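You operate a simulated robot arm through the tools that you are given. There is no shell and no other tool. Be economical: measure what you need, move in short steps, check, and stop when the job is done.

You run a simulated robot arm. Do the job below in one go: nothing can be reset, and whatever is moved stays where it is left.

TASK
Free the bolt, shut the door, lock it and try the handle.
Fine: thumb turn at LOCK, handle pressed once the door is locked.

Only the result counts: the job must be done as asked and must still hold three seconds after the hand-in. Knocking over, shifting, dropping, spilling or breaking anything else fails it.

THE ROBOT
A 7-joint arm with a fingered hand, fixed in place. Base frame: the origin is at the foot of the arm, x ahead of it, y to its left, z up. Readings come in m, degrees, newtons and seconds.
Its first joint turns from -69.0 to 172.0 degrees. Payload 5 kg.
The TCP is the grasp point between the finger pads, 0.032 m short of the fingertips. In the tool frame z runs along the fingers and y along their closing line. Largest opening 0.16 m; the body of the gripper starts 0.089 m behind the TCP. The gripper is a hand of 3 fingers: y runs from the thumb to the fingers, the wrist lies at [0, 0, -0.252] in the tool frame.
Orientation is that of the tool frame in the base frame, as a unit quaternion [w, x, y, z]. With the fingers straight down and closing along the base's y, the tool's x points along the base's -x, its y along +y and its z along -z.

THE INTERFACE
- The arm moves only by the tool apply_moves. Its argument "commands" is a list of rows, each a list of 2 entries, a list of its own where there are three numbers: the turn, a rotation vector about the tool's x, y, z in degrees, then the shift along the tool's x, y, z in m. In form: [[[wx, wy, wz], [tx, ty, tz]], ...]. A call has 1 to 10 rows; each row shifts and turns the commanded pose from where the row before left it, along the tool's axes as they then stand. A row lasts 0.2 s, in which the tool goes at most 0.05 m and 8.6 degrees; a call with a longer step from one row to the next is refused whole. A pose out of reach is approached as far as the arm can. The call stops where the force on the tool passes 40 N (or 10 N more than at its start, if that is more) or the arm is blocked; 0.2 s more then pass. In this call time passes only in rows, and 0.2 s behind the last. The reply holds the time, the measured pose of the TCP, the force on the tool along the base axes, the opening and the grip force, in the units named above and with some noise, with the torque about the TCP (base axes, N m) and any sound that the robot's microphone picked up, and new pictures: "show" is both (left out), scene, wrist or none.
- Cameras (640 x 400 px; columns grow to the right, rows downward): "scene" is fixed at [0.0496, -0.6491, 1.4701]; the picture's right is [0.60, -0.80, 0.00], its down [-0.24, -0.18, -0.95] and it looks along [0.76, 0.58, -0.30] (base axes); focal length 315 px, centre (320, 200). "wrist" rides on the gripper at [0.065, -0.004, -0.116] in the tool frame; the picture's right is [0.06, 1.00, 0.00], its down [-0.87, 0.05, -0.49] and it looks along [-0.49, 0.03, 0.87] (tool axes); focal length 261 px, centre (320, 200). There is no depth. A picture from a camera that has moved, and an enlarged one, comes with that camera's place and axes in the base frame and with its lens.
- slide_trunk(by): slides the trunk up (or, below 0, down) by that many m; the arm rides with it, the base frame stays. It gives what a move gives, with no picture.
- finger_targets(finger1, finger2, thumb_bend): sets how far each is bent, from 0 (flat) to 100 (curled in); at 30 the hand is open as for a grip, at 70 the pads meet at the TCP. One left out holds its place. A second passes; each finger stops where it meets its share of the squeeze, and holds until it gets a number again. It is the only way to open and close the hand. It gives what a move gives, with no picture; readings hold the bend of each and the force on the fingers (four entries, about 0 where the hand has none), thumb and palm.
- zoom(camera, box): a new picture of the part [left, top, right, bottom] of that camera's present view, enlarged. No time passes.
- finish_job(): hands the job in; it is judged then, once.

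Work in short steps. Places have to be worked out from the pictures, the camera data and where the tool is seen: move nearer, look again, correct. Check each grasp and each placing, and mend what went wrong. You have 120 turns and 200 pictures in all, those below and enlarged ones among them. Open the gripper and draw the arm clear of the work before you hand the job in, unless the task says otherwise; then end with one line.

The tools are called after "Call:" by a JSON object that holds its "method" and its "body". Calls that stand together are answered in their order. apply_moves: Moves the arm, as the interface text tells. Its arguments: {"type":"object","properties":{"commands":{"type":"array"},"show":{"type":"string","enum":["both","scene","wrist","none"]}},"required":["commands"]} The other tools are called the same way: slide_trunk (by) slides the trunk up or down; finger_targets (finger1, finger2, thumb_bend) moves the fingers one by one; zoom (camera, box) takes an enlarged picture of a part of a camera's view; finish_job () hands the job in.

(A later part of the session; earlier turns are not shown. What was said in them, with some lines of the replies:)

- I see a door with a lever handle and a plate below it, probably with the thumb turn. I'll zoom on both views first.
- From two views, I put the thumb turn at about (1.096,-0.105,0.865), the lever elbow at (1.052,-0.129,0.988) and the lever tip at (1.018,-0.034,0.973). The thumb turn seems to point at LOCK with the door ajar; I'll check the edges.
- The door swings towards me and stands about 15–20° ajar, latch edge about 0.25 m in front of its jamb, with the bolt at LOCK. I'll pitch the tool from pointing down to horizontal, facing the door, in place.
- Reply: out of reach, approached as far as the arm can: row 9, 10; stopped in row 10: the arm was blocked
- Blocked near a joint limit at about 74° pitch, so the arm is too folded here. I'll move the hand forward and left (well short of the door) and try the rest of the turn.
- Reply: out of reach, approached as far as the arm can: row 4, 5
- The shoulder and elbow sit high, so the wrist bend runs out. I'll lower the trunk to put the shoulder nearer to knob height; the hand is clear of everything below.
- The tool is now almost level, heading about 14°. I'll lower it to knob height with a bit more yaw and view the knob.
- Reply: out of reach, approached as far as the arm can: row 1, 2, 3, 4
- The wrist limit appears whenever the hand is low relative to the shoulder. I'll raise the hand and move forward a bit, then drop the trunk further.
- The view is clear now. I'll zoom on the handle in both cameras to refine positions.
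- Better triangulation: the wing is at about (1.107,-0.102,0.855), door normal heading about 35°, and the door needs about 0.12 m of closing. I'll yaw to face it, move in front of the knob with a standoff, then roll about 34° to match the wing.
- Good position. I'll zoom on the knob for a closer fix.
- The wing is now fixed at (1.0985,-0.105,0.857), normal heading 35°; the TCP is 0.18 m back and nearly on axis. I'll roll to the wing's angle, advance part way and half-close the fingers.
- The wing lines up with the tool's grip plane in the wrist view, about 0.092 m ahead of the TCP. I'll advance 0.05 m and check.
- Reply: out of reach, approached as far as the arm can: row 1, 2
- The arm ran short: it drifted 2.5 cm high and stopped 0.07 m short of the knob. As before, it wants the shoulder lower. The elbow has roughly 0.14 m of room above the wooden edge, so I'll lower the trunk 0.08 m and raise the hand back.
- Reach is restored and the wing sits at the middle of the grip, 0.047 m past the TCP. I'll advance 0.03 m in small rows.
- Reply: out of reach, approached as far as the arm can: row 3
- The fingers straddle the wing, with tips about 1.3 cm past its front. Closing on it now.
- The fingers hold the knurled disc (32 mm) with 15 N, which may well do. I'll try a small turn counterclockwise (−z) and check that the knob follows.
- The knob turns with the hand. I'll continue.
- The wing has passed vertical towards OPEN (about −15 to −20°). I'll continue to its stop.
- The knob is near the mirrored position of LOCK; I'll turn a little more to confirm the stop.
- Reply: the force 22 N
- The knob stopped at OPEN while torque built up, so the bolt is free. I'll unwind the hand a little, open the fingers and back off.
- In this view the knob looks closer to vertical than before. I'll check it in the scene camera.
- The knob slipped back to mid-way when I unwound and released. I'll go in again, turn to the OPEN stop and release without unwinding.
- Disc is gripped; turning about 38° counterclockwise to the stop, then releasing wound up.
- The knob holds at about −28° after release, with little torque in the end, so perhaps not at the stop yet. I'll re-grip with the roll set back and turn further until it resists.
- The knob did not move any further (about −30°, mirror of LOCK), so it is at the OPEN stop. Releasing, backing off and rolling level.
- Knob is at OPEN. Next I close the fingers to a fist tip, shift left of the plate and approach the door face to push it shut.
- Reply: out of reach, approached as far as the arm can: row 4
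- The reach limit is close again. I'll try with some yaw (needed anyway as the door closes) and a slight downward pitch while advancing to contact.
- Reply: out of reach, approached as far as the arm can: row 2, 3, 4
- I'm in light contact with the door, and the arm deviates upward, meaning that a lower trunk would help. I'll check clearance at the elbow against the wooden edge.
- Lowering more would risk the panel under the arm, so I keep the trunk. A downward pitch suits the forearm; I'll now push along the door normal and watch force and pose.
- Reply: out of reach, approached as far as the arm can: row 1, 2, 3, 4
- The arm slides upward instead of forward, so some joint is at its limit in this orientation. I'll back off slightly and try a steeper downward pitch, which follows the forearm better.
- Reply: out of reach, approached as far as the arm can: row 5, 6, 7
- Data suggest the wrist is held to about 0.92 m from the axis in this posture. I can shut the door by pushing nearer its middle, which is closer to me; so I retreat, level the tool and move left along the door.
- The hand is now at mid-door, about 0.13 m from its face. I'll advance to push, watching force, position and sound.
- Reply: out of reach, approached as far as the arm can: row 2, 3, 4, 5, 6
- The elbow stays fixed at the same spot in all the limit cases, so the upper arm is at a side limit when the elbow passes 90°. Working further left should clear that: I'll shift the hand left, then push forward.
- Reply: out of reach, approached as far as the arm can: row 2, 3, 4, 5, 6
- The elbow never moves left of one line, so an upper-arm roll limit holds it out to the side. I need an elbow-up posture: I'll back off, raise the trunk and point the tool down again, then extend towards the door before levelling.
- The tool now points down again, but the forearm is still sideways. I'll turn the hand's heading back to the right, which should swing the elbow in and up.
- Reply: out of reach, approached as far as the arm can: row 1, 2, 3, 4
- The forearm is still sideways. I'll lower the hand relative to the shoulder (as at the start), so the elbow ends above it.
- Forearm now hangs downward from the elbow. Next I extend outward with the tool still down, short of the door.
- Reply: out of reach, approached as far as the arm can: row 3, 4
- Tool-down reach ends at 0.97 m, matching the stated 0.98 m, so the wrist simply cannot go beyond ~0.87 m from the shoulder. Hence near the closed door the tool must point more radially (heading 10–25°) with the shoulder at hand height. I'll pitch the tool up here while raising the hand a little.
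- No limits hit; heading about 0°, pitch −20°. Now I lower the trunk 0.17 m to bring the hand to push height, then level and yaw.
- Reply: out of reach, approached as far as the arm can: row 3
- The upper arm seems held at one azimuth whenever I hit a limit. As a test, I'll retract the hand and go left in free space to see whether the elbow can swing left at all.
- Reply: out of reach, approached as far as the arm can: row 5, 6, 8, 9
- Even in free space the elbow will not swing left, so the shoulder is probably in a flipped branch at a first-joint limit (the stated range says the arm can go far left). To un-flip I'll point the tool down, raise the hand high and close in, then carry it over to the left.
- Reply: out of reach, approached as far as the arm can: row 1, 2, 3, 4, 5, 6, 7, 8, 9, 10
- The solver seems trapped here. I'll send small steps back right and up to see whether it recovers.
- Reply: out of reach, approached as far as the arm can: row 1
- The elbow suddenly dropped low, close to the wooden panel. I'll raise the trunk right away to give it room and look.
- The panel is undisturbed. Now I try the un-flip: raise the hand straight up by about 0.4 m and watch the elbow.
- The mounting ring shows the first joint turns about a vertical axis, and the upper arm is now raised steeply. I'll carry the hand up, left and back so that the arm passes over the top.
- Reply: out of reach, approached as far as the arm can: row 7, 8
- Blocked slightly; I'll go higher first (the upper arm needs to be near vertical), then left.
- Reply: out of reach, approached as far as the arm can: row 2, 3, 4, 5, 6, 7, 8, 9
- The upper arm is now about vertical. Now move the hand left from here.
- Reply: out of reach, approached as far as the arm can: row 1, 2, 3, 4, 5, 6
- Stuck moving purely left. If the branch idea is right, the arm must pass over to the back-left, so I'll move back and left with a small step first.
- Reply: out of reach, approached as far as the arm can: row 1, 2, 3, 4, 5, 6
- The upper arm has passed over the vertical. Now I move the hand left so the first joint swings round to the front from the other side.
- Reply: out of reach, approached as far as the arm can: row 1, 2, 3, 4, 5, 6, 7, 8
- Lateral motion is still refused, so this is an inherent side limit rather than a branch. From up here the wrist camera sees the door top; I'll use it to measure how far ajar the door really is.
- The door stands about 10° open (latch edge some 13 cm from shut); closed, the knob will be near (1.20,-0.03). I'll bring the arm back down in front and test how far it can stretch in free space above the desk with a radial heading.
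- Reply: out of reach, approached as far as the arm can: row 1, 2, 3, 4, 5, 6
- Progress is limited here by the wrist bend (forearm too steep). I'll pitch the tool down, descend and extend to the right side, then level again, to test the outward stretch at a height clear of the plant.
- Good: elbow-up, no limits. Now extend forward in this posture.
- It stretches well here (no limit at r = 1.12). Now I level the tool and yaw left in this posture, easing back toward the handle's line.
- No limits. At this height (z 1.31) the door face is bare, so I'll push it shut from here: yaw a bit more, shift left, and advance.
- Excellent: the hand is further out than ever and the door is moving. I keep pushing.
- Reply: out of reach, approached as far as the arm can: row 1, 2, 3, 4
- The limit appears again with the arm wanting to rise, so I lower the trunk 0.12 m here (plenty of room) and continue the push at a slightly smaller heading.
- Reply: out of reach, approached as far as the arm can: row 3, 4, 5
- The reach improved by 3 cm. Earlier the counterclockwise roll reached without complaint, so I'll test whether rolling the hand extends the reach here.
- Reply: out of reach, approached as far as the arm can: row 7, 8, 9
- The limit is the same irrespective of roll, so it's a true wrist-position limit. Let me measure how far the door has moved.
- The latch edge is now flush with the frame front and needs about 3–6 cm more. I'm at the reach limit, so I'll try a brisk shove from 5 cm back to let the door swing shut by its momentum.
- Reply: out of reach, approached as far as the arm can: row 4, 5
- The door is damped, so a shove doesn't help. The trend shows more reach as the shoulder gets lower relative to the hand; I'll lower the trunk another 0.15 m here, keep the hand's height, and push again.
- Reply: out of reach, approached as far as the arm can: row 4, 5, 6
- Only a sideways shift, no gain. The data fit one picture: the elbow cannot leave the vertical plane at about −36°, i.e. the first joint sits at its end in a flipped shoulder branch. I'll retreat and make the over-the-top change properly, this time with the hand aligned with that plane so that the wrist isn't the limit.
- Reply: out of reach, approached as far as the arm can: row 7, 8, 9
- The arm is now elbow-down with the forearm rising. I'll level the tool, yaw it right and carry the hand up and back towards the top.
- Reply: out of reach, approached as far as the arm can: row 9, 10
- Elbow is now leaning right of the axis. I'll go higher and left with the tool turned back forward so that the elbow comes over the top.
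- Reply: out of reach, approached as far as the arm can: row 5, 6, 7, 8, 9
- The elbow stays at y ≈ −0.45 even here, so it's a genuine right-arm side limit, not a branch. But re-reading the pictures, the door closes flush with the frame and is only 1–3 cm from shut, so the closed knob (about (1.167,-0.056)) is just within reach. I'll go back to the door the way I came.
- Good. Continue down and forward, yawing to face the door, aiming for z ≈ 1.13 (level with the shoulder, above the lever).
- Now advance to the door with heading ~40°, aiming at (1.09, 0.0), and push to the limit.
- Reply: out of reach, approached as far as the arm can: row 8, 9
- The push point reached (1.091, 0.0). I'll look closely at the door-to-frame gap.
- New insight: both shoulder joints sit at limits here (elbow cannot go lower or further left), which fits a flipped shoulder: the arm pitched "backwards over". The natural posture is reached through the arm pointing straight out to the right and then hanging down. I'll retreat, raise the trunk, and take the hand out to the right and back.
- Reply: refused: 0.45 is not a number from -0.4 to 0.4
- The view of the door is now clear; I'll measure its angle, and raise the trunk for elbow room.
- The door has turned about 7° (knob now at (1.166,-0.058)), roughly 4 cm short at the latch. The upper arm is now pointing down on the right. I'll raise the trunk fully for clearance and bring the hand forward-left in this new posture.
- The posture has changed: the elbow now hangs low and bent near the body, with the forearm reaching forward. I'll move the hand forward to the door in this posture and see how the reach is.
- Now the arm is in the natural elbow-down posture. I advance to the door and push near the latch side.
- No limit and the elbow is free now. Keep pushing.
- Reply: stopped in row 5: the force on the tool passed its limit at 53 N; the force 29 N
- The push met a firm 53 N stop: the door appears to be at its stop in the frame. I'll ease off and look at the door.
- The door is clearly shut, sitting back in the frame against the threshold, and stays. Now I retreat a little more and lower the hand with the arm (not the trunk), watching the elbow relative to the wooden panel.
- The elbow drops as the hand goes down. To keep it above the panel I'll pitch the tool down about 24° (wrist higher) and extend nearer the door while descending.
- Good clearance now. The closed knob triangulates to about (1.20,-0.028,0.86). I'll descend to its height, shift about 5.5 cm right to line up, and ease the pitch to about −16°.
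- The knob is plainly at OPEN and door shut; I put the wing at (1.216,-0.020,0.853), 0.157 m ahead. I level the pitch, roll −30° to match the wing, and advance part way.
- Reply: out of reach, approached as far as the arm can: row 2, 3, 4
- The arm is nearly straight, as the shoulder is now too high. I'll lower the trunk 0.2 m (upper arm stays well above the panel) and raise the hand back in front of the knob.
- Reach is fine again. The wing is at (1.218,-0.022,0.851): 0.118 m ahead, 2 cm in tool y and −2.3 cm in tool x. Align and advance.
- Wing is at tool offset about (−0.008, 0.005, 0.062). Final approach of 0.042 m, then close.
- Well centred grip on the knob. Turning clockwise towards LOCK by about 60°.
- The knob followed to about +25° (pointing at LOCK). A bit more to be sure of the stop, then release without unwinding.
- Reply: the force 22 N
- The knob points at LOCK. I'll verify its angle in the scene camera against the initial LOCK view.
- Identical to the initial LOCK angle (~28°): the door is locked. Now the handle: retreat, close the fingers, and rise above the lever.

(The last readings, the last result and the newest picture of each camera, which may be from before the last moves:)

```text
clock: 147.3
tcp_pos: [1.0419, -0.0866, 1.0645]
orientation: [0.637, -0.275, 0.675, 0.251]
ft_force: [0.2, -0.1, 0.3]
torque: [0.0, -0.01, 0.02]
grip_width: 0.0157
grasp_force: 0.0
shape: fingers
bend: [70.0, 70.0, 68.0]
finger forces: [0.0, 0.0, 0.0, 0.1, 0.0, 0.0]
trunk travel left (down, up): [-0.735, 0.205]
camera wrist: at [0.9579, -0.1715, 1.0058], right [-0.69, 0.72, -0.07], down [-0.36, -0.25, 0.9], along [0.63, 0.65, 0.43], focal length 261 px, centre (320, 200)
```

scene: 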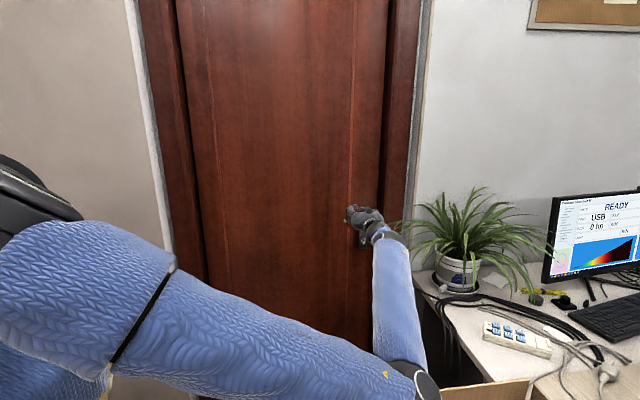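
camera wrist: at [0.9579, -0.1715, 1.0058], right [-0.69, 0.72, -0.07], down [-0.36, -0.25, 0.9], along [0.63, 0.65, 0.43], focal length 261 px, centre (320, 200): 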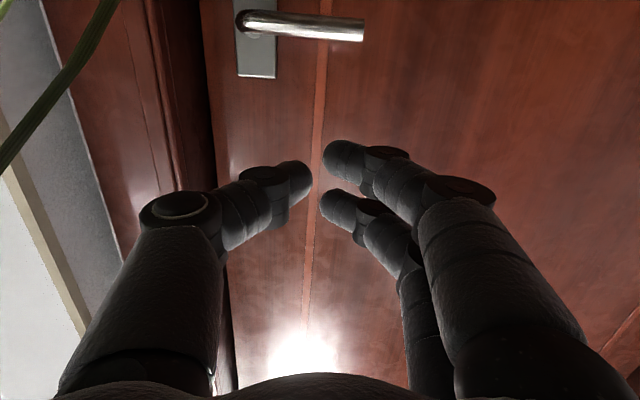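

The elbow has dropped close to the panel (which looks unmoved). I'll raise the trunk 0.2 m at once for clearance.

Call:
{"method": "slide_trunk", "body": {"by": 0.2}}

Call:
{"method": "zoom", "body": {"camera": "scene", "box": [280, 220, 560, 400]}}

```text
clock: 149.5
tcp_pos: [1.0416, -0.0863, 1.2635]
orientation: [0.636, -0.275, 0.676, 0.25]
ft_force: [-0.3, 0.2, 0.4]
torque: [0.02, 0.0, 0.03]
grip_width: 0.0158
grasp_force: 0.1
shape: fingers
bend: [70.0, 70.0, 68.0]
finger forces: [0.1, 0.0, 0.0, 0.0, 0.0, 0.0]
trunk travel left (down, up): [-0.935, 0.005]
```

```text
2.22 times, centred on (420, 310) of scene
camera zoom: at [0.0496, -0.6491, 1.4701], right [0.6, -0.8, 0.0], down [-0.24, -0.18, -0.95], along [0.76, 0.58, -0.3], focal length 700 px, centre (98, -44)
```

zoom: 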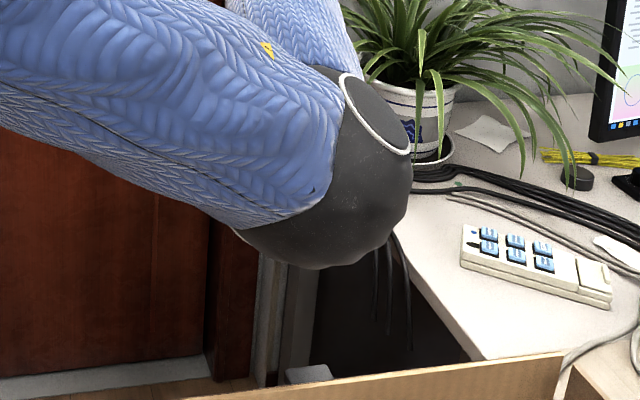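

Panel is unmoved. The lever runs from (1.187,-0.043) to (1.118,0.026) at z≈0.972. I'll go forward at this height to over the lever's outer end, then descend to just above it.

Call:
{"method": "apply_moves", "body": {"commands": [[[0, 0, 0], [0, 0.003, 0.045]], [[0, 0, 0], [0, 0.003, 0.045]], [[0, 0, 0], [0, 0.0, 0.035]], [[0, 0, 0], [0.04, 0, 0.002]], [[0, 0, 0], [0.04, 0, 0.002]], [[0, 0, 0], [0.04, 0, 0.002]], [[0, 0, 0], [0.04, 0, 0.002]], [[0, 0, 0], [0.03, 0, 0.002]]], "show": "both"}}

```text
clock: 151.3
tcp_pos: [1.1266, 0.001, 1.0661]
orientation: [0.637, -0.275, 0.676, 0.25]
ft_force: [-0.5, -0.2, 1.1]
torque: [-0.04, 0.04, 0.0]
grip_width: 0.0155
grasp_force: 0.2
shape: fingers
bend: [70.0, 70.0, 68.0]
finger forces: [0.0, 0.1, 0.1, 0.1, 0.0, 0.0]
trunk travel left (down, up): [-0.935, 0.005]
camera wrist: at [1.0429, -0.0854, 1.0078], right [-0.69, 0.72, -0.07], down [-0.36, -0.25, 0.9], along [0.63, 0.65, 0.43], focal length 261 px, centre (320, 200)
```

scene: 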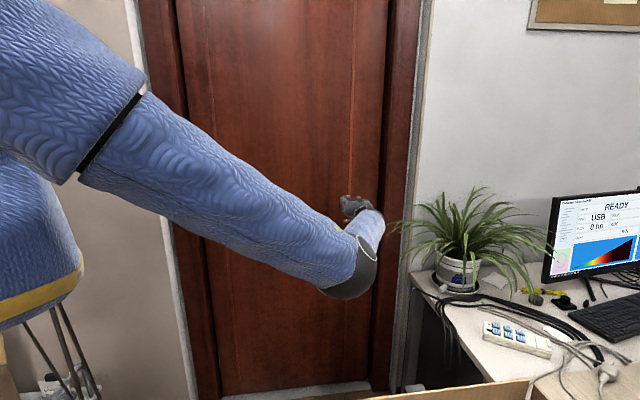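
wrist: 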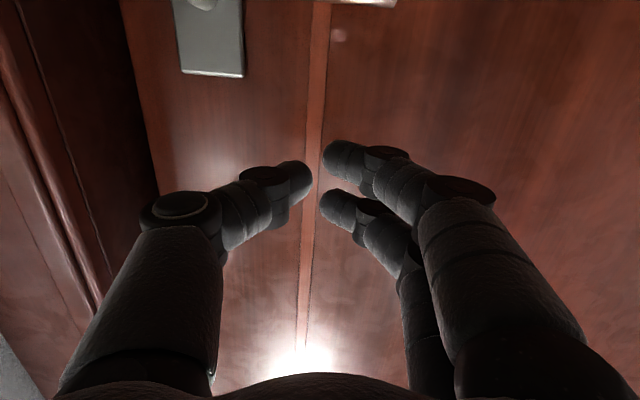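

Positioned above the lever at about two-thirds of its length. Pressing down in small steps.

Call:
{"method": "apply_moves", "body": {"commands": [[[0, 0, 0], [0.015, 0.0, 0.001]], [[0, 0, 0], [0.015, 0, 0.001]], [[0, 0, 0], [0.015, 0, 0.001]], [[0, 0, 0], [0.015, 0, 0.001]], [[0, 0, 0], [0.015, 0, 0.001]], [[0, 0, 0], [0.015, 0, 0.001]]], "show": "scene"}}

Call:
{"method": "zoom", "body": {"camera": "scene", "box": [325, 190, 395, 260]}}

```text
clock: 152.7
tcp_pos: [1.1293, 0.0, 0.9764]
orientation: [0.637, -0.275, 0.676, 0.249]
ft_force: [-1.5, -1.9, 3.2]
torque: [0.03, -0.03, 0.07]
grip_width: 0.0153
grasp_force: 2.0
shape: fingers
bend: [70.0, 70.0, 68.0]
finger forces: [4.1, 0.0, 0.0, 0.1, 0.1, 0.0]
trunk travel left (down, up): [-0.935, 0.005]
```

scene: 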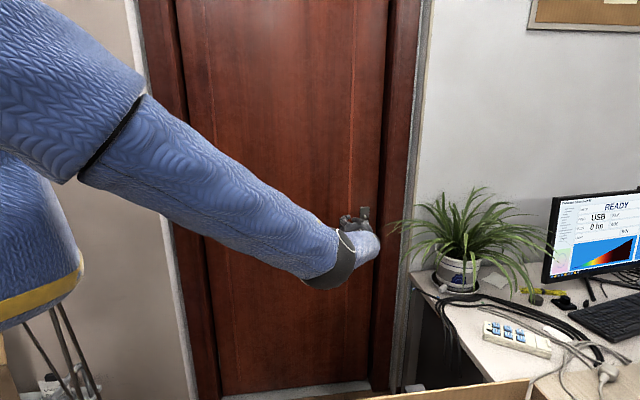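

```text
5.71 times, centred on (360, 225) of scene
camera zoom: at [0.0496, -0.6491, 1.4701], right [0.6, -0.8, 0.0], down [-0.24, -0.18, -0.95], along [0.76, 0.58, -0.3], focal length 1799 px, centre (91, 57)
```

zoom: 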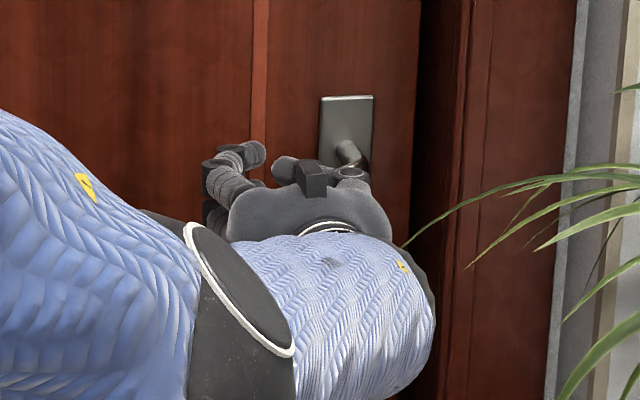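

Contact with the lever (about 3–4 N). Keep pressing down.

Call:
{"method": "apply_moves", "body": {"commands": [[[0, 0, 0], [0.015, 0.0, 0.001]], [[0, 0, 0], [0.015, 0, 0.001]], [[0, 0, 0], [0.015, 0, 0.001]], [[0, 0, 0], [0.015, 0, 0.001]], [[0, 0, 0], [0.01, 0, 0.0]]], "show": "wrist"}}

Call:
{"method": "zoom", "body": {"camera": "scene", "box": [325, 190, 395, 260]}}

```text
clock: 153.7
tcp_pos: [1.1311, 0.0053, 0.937]
orientation: [0.643, -0.276, 0.668, 0.253]
ft_force: [-19.5, 0.0, 28.3]
torque: [0.08, -0.36, 0.12]
grip_width: 0.0077
grasp_force: 16.6
shape: fingers
bend: [70.0, 70.0, 73.0]
finger forces: [3.4, 0.0, 0.0, 0.0, 30.3, 0.0]
trunk travel left (down, up): [-0.935, 0.005]
stopped in row 4: the force on the tool passed its limit at 50 N (the readings are from after the stop); the commanded pose is now the measured one
camera wrist: at [1.0491, -0.0802, 0.8768], right [-0.69, 0.72, -0.08], down [-0.37, -0.26, 0.89], along [0.62, 0.65, 0.45], focal length 261 px, centre (320, 200)
```

wrist: 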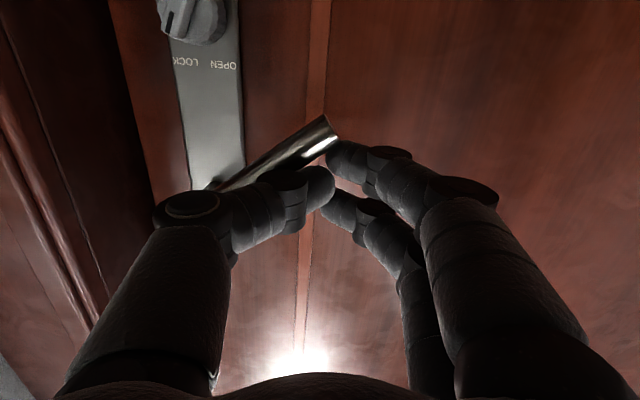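

```text
5.71 times, centred on (360, 225) of scene
camera zoom: at [0.0496, -0.6491, 1.4701], right [0.6, -0.8, 0.0], down [-0.24, -0.18, -0.95], along [0.76, 0.58, -0.3], focal length 1799 px, centre (91, 57)
```

zoom: 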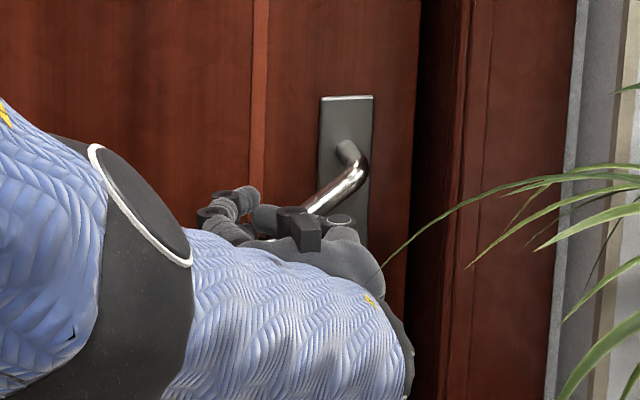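

The lever is pressed fully down (about 40°, end stop at 50 N) while the knob shows LOCK. Now I let it up gently, then back away.

Call:
{"method": "apply_moves", "body": {"commands": [[[0, 0, 0], [-0.02, 0, 0]], [[0, 0, 0], [-0.03, 0, 0]], [[0, 0, 0], [-0.035, 0, 0]], [[0, 0, 0], [-0.04, 0, -0.01]], [[0, 0, 0], [-0.04, 0, -0.02]], [[0, 0, 0], [-0.03, 0, -0.04]], [[0, 0, 0], [0, -0.01, -0.045]], [[0, 0, 0], [0, -0.01, -0.045]]], "show": "both"}}

Call:
{"method": "zoom", "body": {"camera": "scene", "box": [325, 190, 405, 270]}}

```text
clock: 155.5
tcp_pos: [1.0343, -0.1099, 1.1359]
orientation: [0.64, -0.275, 0.671, 0.252]
ft_force: [-0.8, -0.3, 0.3]
torque: [-0.02, 0.06, -0.02]
grip_width: 0.0155
grasp_force: 0.0
shape: fingers
bend: [70.0, 70.0, 68.0]
finger forces: [0.0, 0.1, 0.0, 0.0, 0.0, 0.1]
trunk travel left (down, up): [-0.935, 0.005]
camera wrist: at [0.9513, -0.1954, 1.0758], right [-0.69, 0.72, -0.08], down [-0.37, -0.26, 0.89], along [0.62, 0.65, 0.44], focal length 261 px, centre (320, 200)
```

scene: 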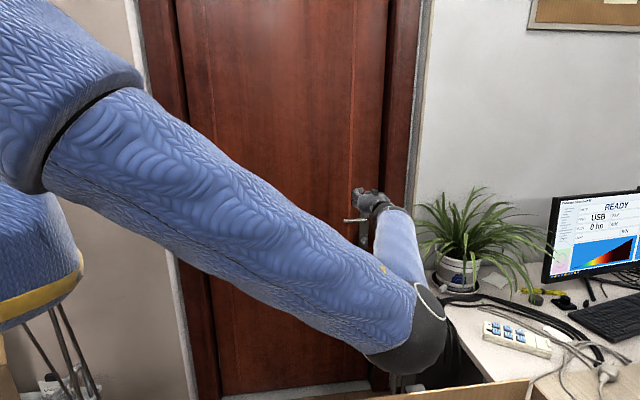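
wrist: 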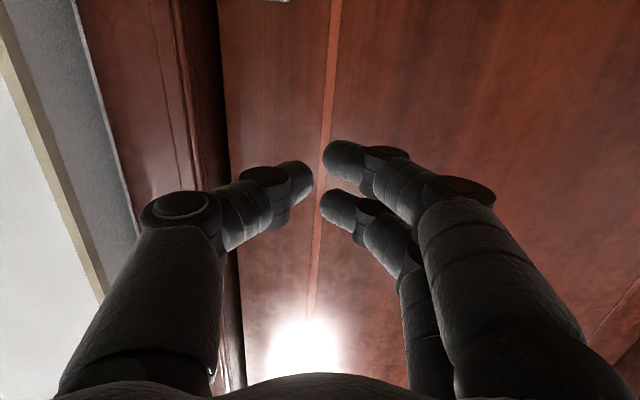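

```text
5.00 times, centred on (365, 230) of scene
camera zoom: at [0.0496, -0.6491, 1.4701], right [0.6, -0.8, 0.0], down [-0.24, -0.18, -0.95], along [0.76, 0.58, -0.3], focal length 1574 px, centre (95, 50)
```

zoom: 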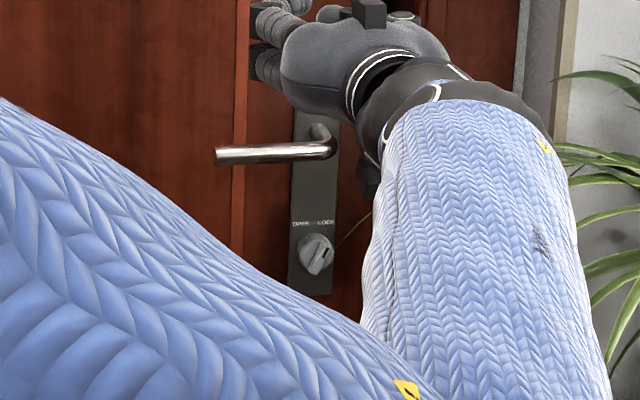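

Lever is back up, the knob shows LOCK and the door is shut. I'll open the hand, now clear of the door, and hand in.

Call:
{"method": "finger_targets", "body": {"finger1": 30, "finger2": 30, "thumb_bend": 30}}

Call:
{"method": "zoom", "body": {"camera": "scene", "box": [355, 235, 385, 265]}}

```text
clock: 156.5
tcp_pos: [1.0344, -0.1121, 1.134]
orientation: [0.64, -0.275, 0.672, 0.251]
ft_force: [0.9, -0.5, -0.2]
torque: [0.0, -0.01, -0.02]
grip_width: 0.1675
grasp_force: 0.0
shape: fingers
bend: [30.0, 30.0, 30.0]
finger forces: [0.0, 0.0, 0.0, 0.1, 0.0, 0.1]
trunk travel left (down, up): [-0.935, 0.005]
```

```text
13.33 times, centred on (370, 250) of scene
camera zoom: at [0.0496, -0.6491, 1.4701], right [0.6, -0.8, 0.0], down [-0.24, -0.18, -0.95], along [0.76, 0.58, -0.3], focal length 4197 px, centre (-347, -467)
```

zoom: 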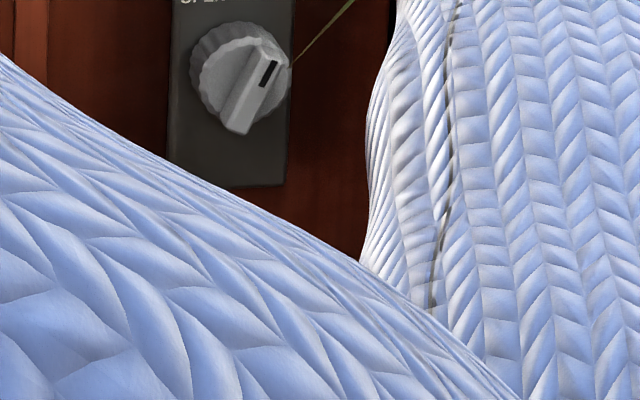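

The knob points at LOCK, the hand is open and well clear of the door, and nothing else has been disturbed. Handing in.

Call:
{"method": "finish_job", "body": {}}

```text
The job is handed in.
```

I freed the bolt, pushed the door shut, turned the thumb turn to LOCK, and pressed the handle to its stop and let it spring back. No latch click was heard as the door shut, but it stayed shut when I drew back, before I locked it.
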